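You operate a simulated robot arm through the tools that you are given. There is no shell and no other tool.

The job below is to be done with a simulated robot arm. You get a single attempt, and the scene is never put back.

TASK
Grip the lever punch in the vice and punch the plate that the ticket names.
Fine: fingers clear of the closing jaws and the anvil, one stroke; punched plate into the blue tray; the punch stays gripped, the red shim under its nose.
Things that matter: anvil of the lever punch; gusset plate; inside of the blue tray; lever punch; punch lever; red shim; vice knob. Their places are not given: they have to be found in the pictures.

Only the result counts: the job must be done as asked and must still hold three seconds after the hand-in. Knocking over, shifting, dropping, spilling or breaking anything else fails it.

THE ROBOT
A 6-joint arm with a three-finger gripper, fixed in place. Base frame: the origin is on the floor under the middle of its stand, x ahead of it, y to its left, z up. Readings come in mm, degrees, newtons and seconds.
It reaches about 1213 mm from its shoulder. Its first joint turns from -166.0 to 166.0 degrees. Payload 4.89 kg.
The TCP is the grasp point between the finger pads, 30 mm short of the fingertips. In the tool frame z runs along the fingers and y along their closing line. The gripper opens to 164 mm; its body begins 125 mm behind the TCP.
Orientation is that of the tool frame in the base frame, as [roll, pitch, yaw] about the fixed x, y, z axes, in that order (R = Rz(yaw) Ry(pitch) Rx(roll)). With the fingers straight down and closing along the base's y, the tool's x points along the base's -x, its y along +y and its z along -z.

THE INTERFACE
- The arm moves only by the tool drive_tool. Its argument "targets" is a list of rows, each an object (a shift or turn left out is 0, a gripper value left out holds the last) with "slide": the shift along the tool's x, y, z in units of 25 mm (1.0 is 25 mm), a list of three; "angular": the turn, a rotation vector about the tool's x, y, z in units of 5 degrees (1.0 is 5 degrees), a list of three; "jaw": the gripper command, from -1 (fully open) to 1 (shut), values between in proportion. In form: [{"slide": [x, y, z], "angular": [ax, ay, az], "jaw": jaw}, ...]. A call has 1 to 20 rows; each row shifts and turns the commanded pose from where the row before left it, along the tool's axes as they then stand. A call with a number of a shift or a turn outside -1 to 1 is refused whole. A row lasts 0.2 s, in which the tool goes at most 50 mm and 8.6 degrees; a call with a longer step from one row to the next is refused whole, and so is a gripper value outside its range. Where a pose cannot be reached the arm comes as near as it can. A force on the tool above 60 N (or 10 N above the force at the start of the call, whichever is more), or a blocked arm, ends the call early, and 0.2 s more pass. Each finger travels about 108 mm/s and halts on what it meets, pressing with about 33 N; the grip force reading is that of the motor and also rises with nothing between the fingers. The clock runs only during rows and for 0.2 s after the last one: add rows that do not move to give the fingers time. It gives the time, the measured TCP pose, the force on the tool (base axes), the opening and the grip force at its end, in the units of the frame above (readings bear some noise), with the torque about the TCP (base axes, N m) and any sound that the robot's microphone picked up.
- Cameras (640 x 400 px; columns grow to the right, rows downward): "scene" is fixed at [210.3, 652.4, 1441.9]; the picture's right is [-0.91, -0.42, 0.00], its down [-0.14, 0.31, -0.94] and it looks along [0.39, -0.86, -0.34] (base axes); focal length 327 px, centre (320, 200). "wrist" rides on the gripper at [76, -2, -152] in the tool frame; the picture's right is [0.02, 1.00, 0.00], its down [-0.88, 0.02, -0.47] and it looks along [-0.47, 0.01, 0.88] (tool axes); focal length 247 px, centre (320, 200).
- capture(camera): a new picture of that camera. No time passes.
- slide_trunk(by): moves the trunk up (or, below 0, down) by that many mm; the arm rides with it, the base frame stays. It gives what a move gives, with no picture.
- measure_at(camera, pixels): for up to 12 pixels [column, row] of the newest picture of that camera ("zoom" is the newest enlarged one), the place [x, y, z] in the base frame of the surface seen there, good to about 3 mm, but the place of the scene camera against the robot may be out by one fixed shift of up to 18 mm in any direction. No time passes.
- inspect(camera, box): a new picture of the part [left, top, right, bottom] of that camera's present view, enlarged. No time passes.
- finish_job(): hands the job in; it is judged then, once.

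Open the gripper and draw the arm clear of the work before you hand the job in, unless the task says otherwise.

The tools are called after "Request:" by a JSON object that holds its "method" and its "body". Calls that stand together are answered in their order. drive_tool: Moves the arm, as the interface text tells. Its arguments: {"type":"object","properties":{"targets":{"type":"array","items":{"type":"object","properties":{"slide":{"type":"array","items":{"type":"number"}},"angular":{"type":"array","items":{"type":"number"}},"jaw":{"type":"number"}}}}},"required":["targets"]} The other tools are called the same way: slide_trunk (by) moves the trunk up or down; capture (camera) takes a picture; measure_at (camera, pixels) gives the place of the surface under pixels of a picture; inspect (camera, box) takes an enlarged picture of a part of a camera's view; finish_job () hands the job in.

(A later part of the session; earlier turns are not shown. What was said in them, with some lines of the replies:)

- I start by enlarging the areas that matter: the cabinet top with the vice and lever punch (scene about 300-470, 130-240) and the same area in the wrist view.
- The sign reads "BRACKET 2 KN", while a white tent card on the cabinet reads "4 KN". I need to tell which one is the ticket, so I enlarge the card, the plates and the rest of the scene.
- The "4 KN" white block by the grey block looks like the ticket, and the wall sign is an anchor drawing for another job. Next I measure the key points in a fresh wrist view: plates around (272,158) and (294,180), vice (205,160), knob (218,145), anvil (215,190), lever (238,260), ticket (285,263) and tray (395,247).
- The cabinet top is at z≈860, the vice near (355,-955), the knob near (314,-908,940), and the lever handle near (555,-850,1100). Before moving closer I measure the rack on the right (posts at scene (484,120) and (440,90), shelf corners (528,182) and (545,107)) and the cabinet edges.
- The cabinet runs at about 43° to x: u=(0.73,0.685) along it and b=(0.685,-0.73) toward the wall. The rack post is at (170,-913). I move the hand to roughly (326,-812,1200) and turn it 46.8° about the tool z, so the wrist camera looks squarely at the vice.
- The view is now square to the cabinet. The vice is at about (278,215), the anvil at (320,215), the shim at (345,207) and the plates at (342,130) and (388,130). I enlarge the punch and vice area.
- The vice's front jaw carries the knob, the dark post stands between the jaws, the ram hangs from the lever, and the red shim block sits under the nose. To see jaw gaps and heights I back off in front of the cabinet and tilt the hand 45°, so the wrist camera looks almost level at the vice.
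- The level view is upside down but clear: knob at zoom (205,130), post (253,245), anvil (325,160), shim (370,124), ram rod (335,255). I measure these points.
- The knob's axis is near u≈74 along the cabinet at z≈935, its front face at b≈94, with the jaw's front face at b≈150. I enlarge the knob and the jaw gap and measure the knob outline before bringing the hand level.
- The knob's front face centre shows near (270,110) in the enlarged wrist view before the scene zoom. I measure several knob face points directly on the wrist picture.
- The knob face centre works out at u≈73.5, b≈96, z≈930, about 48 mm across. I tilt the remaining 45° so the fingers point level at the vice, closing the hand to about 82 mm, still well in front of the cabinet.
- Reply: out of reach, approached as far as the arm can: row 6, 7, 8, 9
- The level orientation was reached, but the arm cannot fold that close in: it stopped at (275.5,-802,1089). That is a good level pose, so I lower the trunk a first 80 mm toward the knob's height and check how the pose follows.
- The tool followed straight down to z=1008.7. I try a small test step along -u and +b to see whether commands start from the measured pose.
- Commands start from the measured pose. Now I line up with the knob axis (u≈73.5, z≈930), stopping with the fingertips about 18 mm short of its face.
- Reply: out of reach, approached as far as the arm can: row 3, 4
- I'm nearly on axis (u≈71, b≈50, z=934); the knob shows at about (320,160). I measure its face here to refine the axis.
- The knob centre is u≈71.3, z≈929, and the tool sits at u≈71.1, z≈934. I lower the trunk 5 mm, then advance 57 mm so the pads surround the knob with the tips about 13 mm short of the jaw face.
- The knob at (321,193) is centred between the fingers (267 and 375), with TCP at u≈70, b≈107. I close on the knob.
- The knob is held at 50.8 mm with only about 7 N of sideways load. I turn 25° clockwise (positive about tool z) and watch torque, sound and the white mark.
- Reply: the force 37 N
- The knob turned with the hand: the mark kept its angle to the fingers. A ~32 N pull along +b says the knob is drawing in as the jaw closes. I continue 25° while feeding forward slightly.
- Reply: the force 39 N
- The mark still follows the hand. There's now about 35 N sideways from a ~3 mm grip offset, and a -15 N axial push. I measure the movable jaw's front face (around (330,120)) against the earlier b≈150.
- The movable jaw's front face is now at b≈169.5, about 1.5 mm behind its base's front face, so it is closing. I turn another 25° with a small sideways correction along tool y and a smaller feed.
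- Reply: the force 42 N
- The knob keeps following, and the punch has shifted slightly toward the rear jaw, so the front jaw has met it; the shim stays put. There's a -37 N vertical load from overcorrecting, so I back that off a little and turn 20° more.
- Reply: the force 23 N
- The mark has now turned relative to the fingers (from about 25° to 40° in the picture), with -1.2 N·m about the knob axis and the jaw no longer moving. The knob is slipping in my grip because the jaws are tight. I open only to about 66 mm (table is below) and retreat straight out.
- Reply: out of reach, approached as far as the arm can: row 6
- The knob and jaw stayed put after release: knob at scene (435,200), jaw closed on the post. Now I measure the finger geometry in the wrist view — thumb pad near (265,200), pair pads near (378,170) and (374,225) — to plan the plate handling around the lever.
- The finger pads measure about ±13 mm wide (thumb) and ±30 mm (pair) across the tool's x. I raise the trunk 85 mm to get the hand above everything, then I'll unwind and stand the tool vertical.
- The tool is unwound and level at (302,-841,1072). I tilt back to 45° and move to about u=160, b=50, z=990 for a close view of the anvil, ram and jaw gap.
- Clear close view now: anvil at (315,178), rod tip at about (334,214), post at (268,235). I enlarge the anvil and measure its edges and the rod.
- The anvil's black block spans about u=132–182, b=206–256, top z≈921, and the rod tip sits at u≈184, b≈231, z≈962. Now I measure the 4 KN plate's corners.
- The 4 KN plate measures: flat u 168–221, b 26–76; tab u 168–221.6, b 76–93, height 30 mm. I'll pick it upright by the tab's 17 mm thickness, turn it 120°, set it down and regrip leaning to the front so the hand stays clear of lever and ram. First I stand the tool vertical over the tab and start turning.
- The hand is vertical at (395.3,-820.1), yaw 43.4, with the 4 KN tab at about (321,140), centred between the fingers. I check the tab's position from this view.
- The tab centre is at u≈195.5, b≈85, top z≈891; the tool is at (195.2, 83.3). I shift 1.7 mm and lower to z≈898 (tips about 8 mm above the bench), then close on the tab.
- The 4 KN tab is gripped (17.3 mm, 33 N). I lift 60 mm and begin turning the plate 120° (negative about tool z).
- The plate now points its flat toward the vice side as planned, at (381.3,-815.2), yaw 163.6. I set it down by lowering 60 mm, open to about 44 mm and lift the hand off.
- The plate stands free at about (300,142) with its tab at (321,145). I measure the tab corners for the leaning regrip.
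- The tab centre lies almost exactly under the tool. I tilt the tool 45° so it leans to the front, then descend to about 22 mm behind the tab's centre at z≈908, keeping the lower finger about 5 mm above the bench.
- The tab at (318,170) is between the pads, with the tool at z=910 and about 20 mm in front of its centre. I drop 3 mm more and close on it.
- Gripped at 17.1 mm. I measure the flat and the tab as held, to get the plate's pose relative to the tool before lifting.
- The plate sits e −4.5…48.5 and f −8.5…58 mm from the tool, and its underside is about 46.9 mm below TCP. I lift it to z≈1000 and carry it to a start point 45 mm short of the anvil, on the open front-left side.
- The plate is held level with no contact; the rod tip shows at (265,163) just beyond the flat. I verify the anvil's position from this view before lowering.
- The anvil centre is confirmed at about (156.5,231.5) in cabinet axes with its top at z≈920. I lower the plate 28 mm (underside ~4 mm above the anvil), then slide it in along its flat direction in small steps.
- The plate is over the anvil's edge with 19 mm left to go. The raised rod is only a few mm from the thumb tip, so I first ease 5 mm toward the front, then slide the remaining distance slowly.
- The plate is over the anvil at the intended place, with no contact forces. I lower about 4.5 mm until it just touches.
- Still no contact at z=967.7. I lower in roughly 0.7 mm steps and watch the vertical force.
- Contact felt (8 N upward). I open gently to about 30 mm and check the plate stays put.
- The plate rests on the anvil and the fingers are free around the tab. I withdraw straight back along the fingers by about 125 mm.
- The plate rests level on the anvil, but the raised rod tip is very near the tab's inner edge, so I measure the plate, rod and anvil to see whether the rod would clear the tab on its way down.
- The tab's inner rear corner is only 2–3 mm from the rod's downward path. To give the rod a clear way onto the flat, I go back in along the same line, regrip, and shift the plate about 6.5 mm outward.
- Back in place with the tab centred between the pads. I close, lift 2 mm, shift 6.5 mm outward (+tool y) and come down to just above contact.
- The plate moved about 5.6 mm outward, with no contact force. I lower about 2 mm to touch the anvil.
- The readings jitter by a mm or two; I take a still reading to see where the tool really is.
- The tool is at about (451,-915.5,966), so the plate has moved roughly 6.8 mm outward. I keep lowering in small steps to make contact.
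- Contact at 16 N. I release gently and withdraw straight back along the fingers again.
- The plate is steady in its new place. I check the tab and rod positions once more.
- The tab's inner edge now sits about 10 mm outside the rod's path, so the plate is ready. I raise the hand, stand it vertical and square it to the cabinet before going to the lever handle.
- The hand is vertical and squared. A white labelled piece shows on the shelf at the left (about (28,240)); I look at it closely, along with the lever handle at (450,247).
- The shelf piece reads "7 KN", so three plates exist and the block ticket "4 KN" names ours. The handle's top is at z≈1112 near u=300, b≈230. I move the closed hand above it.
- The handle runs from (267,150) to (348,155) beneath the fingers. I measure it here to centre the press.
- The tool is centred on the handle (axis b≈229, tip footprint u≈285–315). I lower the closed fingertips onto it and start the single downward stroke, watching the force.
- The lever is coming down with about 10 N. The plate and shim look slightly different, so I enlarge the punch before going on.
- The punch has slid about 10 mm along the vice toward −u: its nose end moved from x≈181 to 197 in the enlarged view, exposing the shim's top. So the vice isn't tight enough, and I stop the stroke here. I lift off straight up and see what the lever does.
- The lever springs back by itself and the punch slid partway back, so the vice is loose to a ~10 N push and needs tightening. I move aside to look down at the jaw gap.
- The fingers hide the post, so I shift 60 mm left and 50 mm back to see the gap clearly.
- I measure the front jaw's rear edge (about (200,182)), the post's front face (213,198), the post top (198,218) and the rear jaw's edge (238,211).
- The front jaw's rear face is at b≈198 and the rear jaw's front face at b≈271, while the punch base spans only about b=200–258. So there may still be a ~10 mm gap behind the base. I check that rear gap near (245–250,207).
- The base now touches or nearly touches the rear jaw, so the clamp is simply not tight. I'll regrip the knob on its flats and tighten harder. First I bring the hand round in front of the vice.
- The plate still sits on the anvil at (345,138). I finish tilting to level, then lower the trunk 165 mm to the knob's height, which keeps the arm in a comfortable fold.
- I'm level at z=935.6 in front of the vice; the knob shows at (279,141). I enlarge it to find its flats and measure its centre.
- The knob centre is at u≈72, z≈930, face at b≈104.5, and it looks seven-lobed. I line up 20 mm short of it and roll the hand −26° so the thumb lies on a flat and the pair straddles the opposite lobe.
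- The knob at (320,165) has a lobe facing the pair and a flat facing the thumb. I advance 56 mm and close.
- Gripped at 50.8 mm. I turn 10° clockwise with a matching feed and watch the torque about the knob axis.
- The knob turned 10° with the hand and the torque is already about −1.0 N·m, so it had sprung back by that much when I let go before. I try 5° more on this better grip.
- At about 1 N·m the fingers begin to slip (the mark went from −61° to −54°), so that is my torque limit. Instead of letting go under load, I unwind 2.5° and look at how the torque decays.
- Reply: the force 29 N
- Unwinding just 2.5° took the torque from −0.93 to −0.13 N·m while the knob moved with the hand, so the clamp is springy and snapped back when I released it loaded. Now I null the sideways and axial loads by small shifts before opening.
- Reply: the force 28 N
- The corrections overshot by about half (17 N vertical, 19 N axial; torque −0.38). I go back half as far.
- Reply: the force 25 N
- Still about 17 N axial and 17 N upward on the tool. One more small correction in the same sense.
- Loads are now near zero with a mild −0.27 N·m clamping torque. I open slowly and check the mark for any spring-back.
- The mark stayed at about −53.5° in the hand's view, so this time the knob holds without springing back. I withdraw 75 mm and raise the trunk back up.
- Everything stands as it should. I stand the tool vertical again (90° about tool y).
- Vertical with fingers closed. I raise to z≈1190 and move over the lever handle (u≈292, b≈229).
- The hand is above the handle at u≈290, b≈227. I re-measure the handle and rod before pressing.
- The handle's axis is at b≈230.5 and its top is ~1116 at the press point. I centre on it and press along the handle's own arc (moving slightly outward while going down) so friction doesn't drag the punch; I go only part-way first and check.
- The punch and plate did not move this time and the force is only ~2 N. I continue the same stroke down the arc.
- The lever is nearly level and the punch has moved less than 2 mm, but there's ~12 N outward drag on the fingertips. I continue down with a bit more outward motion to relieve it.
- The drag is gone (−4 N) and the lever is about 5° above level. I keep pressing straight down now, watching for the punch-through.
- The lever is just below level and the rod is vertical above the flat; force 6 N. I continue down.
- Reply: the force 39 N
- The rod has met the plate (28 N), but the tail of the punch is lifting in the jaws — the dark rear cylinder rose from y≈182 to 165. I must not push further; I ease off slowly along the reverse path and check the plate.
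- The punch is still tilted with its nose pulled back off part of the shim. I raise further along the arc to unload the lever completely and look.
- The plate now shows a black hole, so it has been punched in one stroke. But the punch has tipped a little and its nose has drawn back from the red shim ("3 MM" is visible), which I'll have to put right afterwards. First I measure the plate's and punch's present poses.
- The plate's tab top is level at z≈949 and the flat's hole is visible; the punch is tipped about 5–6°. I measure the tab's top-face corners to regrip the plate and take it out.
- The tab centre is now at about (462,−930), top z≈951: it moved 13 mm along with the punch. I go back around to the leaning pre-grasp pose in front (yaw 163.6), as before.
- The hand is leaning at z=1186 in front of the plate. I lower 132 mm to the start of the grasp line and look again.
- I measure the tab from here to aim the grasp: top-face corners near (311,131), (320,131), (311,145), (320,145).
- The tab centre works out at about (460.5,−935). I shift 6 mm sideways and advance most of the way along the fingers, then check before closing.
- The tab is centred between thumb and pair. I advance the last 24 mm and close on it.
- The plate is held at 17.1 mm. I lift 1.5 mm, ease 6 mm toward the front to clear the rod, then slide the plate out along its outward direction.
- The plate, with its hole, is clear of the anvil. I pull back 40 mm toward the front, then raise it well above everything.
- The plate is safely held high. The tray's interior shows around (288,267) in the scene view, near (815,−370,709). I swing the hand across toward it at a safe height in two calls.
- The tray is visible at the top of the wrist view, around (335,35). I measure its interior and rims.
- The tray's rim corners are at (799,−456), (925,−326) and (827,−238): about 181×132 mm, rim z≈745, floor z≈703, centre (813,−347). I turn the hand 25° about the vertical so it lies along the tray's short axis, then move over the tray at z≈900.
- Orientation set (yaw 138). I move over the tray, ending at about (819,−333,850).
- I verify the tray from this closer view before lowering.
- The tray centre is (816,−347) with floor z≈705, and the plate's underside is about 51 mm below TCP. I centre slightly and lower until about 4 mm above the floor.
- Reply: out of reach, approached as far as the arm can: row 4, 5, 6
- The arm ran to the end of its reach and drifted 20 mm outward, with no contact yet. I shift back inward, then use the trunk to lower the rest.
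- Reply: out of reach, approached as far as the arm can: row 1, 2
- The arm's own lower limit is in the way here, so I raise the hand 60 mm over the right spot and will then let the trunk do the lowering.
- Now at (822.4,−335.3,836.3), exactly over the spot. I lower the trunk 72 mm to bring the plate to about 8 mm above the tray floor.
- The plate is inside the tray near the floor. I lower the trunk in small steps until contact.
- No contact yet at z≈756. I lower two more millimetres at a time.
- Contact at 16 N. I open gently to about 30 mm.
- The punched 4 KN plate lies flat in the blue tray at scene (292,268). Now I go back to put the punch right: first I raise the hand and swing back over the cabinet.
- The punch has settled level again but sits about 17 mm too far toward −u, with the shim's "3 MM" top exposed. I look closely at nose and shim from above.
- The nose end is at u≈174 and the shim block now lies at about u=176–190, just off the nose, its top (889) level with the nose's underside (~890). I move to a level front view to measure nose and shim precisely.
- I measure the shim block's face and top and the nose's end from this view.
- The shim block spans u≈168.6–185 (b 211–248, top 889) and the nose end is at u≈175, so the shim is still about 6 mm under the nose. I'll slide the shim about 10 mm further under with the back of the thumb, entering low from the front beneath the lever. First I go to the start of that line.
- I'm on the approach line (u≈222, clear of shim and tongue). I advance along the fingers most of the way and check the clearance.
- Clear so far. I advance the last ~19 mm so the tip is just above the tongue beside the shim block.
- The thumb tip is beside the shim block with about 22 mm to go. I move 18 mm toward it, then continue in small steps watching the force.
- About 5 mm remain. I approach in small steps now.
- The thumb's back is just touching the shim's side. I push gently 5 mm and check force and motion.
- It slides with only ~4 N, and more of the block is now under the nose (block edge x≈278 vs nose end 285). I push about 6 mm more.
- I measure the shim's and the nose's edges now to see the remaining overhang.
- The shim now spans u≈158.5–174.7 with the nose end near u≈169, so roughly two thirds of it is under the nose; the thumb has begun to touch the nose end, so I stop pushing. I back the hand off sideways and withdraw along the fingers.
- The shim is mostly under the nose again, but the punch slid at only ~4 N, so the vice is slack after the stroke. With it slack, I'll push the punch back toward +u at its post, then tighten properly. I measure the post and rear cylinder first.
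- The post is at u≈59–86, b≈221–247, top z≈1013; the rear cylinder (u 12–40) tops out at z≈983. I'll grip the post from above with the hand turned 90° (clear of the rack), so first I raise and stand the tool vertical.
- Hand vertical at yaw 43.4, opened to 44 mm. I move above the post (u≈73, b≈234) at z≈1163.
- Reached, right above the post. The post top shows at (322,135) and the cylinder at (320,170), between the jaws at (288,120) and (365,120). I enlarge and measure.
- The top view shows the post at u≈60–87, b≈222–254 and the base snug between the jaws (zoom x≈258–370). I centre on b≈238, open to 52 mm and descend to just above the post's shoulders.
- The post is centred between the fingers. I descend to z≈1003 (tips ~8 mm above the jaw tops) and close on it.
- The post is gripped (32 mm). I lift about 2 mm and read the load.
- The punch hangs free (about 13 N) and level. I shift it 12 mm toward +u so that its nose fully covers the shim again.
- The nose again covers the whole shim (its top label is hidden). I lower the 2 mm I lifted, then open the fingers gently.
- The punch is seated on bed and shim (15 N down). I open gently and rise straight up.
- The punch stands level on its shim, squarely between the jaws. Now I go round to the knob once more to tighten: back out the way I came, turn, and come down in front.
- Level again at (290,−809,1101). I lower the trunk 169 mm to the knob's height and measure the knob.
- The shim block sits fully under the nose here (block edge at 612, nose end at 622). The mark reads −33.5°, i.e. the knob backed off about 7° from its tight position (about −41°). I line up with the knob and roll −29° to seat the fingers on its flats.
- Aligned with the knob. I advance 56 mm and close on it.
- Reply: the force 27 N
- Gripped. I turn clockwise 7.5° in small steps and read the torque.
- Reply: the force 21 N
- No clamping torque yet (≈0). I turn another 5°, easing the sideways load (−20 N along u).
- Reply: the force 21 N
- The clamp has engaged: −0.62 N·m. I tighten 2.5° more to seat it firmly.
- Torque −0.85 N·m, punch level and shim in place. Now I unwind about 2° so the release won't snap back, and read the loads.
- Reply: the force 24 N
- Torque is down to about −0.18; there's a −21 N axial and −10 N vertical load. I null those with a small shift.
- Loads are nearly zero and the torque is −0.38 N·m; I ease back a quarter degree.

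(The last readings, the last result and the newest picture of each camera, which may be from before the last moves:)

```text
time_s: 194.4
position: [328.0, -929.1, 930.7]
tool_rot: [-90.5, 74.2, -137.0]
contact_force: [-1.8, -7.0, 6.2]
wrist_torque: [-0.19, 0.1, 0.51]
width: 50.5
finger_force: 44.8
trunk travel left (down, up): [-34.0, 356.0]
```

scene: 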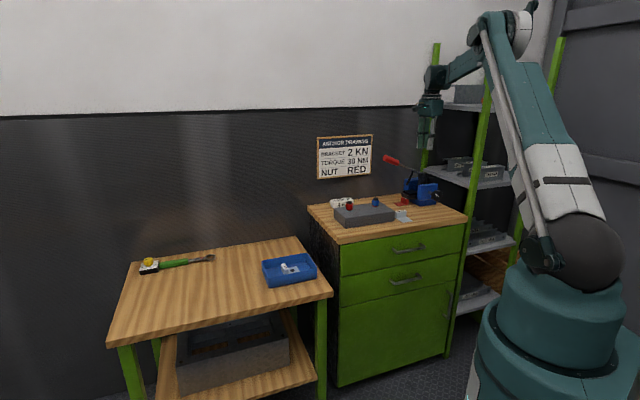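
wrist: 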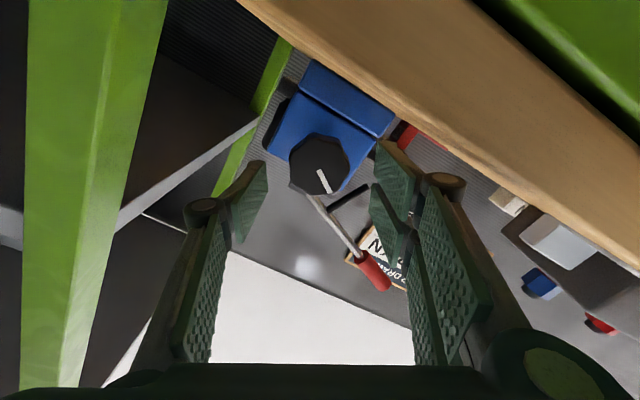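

Torque −0.2 N·m, loads under 8 N. I open the fingers slowly and check the mark.

Request:
{"method": "drive_tool", "body": {"targets": [{"jaw": 0.4}, {"jaw": 0.37}, {"jaw": 0.34}, {"jaw": 0.28}, {"jaw": 0.22}]}}

Request:
{"method": "inspect", "body": {"camera": "wrist", "box": [270, 130, 370, 250]}}

Request:
{"method": "inspect", "body": {"camera": "scene", "box": [375, 145, 455, 215]}}

```text
time_s: 195.6
position: [328.7, -929.0, 929.4]
tool_rot: [-90.5, 74.0, -136.8]
contact_force: [-0.9, 0.2, 0.4]
wrist_torque: [0.02, 0.01, 0.0]
width: 63.9
finger_force: 0.1
trunk travel left (down, up): [-34.0, 356.0]
```

```text
3.33 times, centred on (320, 190) of wrist
```

zoom: 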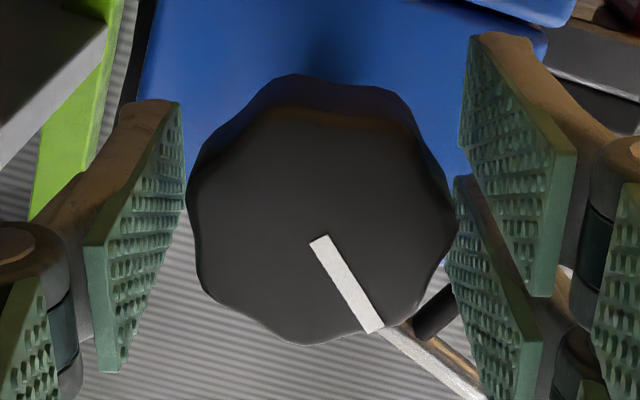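

```text
5.71 times, centred on (415, 180) of scene
```

zoom: 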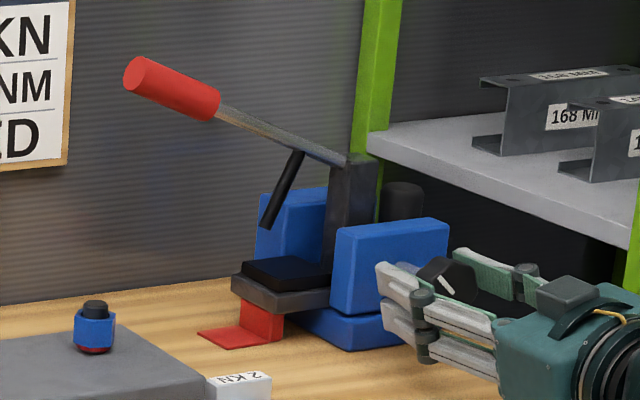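

The mark did not move (about −57°), so the vice holds. I withdraw from the knob and raise the trunk.

Request:
{"method": "drive_tool", "body": {"targets": [{"slide": [0, 0, -0.6], "jaw": 0.2}, {"slide": [0, 0, -1]}, {"slide": [0, 0, -1]}, {"slide": [0, 0, -0.6]}, {"angular": [0, 0, 0.8]}, {"angular": [0, 0, 0.8]}, {"angular": [0, 0, 0.8]}, {"angular": [0, 0, 0.8]}]}}

Request:
{"method": "slide_trunk", "body": {"by": 169}}

Request:
{"method": "inspect", "body": {"camera": "scene", "box": [375, 145, 455, 215]}}

```text
time_s: 197.4
position: [273.5, -871.0, 929.7]
tool_rot: [125.5, 89.9, 79.2]
contact_force: [0.3, -0.7, -0.8]
wrist_torque: [0.03, -0.01, -0.02]
width: 65.8
finger_force: 0.0
trunk travel left (down, up): [-34.0, 356.0]
```

```text
time_s: 199.3
position: [273.0, -871.6, 1099.8]
tool_rot: [139.2, 89.7, 92.9]
contact_force: [0.3, 0.1, -0.2]
wrist_torque: [0.02, -0.01, 0.01]
width: 65.6
finger_force: 0.0
trunk travel left (down, up): [-204.0, 187.0]
```

```text
5.71 times, centred on (415, 180) of scene
```

zoom: 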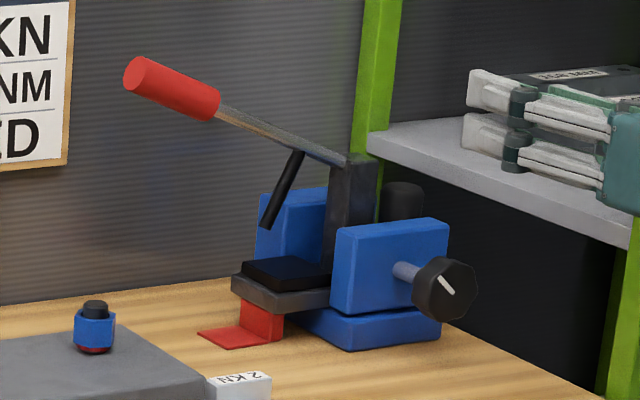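

The punch stands level in the closed vice with the shim under its nose. I tilt up to 45° for one last check of nose and shim from the front.

Request:
{"method": "drive_tool", "body": {"targets": [{"slide": [0, 0.5, 0], "jaw": 0.0}, {"slide": [0, 0.8, 0]}, {"slide": [0, 0.8, 0]}, {"slide": [0, 0.8, 0]}, {"angular": [0, 1, 0]}, {"angular": [0, 1, 0]}, {"angular": [0, 1, 0]}, {"angular": [0, 1, 0]}, {"angular": [0, 1, 0]}, {"angular": [0, 1, 0]}, {"angular": [0, 1, 0]}, {"angular": [0, 1, 0]}, {"angular": [0, 1, 0]}]}}

Request:
{"method": "capture", "body": {"camera": "wrist"}}

Request:
{"method": "inspect", "body": {"camera": "wrist", "box": [220, 60, 380, 200]}}

```text
time_s: 202.1
position: [325.7, -821.7, 1100.0]
tool_rot: [179.8, 44.8, 133.6]
contact_force: [-0.3, -1.1, 0.3]
wrist_torque: [0.0, 0.02, 0.03]
width: 81.9
finger_force: 0.1
trunk travel left (down, up): [-204.0, 187.0]
```

```text
taken
```

wrist: 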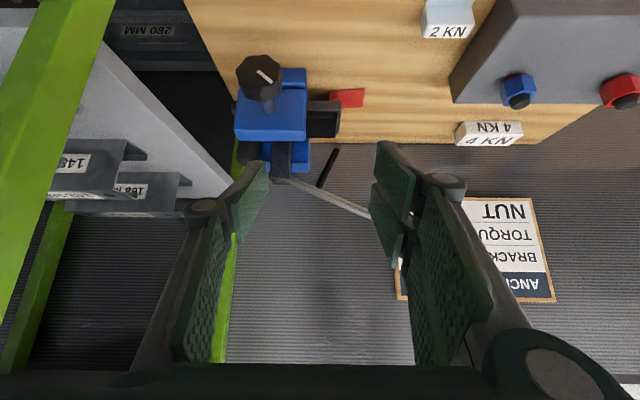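

```text
2.86 times, centred on (300, 130) of wrist
```

zoom: 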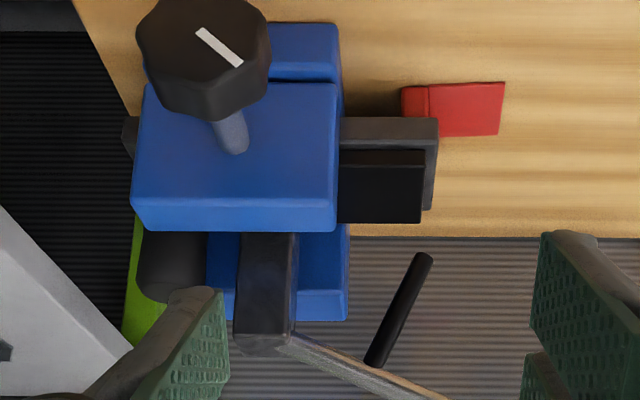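

All is in order: the shim block's front face lies under the nose, the jaws are closed and the tail is straight. I raise the hand well clear, stand it vertical and open the gripper.

Request:
{"method": "drive_tool", "body": {"targets": [{"slide": [-0.81, 0, -0.81], "jaw": 0.0}, {"slide": [-0.81, 0, -0.81]}, {"slide": [-0.81, 0, -0.81]}, {"slide": [-0.81, 0, -0.81]}, {"slide": [-0.81, 0, -0.81]}, {"slide": [-0.81, 0, -0.81]}, {"slide": [-0.81, 0, -0.81]}, {"angular": [0, 1, 0]}, {"angular": [0, 1, 0]}, {"angular": [0, 1, 0]}, {"angular": [0, 1, 0]}, {"angular": [0, 1, 0]}, {"angular": [0, 1, 0]}, {"angular": [0, 1, 0]}, {"angular": [0, 1, 0]}, {"angular": [0, 1, 0]}]}}

Request:
{"method": "drive_tool", "body": {"targets": [{"slide": [0.9, 0.3, -0.3], "jaw": -1}, {"slide": [0.9, 0.3, -0.3]}, {"slide": [0.9, 0.3, -0.3]}, {"slide": [0.9, 0.3, -0.3]}, {"slide": [0.9, 0.3, -0.3]}, {"jaw": -1}, {"jaw": -1}]}}

Request:
{"method": "capture", "body": {"camera": "wrist"}}

Request:
{"method": "capture", "body": {"camera": "scene"}}

Request:
{"method": "inspect", "body": {"camera": "scene", "box": [375, 145, 455, 215]}}

Request:
{"method": "inspect", "body": {"camera": "scene", "box": [240, 230, 340, 310]}}

```text
time_s: 205.5
position: [325.9, -823.2, 1300.3]
tool_rot: [179.9, -0.2, 133.6]
contact_force: [-0.9, 0.5, 0.4]
wrist_torque: [-0.11, -0.07, 0.0]
width: 81.9
finger_force: 0.1
trunk travel left (down, up): [-204.0, 187.0]
```

```text
time_s: 207.1
position: [277.0, -713.9, 1337.2]
tool_rot: [179.9, -0.2, 133.6]
contact_force: [1.1, 0.5, 0.1]
wrist_torque: [-0.05, -0.04, -0.01]
width: 163.9
finger_force: 0.1
trunk travel left (down, up): [-204.0, 187.0]
```

```text
taken
```

wrist: 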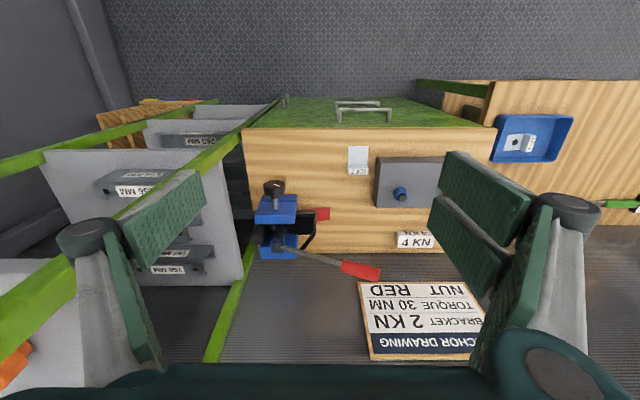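

```text
taken
```

scene: 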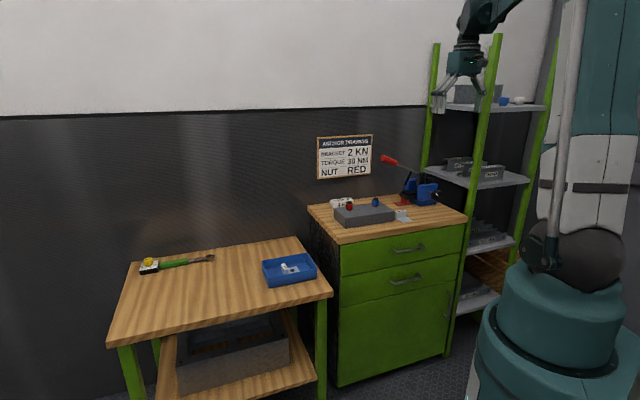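

```text
5.71 times, centred on (415, 180) of scene
```

zoom: 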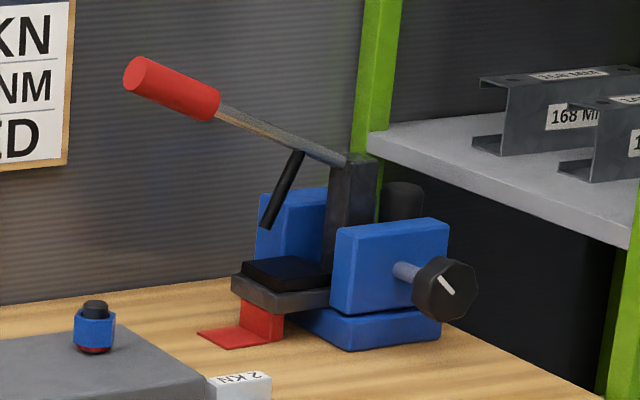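

```text
5.00 times, centred on (290, 270) of scene
```

zoom: 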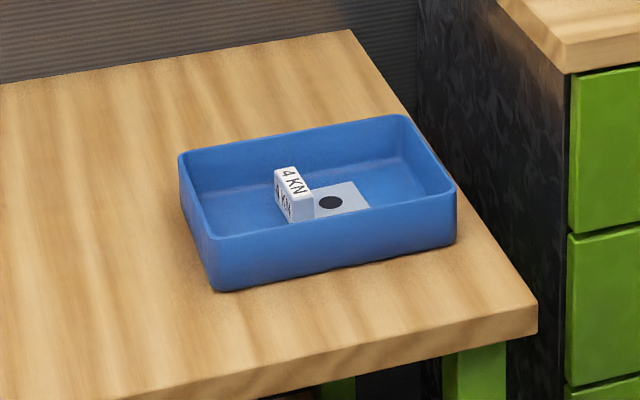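

The final state: the punched 4 KN plate (hole visible) lies in the blue tray, the punch is level in the closed vice with the red shim under its nose, and the other parts I can see look undisturbed. The hand is open and clear at (277,−714,1337), so I hand the job in.

Request:
{"method": "finish_job", "body": {}}

```text
The job is handed in.
```

I handed the job in: the 4 KN plate was punched with one lever stroke and is in the blue tray. The stroke itself was not clean, because the vice grip did not hold the punch still. I don't know how it was judged.

- **Ticket:** I read the white block marked "4 KN" as the ticket. The wall sign ("ANCHOR DRAWING", bracket 2 KN) looked like it was for another job.
- **Stroke:** I broke off a first press partway because the punch was sliding in the vice, which meant the clamp was too loose. I tightened the vice again and pressed fully. The hole appeared, but the punch slid back and tipped, and its nose came most of the way off the shim.
- **Fingers:** They were clear of the jaws and the anvil during both presses.
- **Repair afterwards:** I pushed the shim about 10 mm further under the nose. I then lifted the punch by its post and set it about 11 mm forward, so the nose fully covers the shim again. Both now sit roughly 10 mm from where they started.
- **Vice at hand-in:** The jaws are closed and the knob did not move when I let go. The grip is limited, because the screw springs back if it is released under more than a light load.

In the last pictures the 2 KN plate, the ticket and the other parts looked undisturbed. The gripper was open and the arm was clear of the bench.
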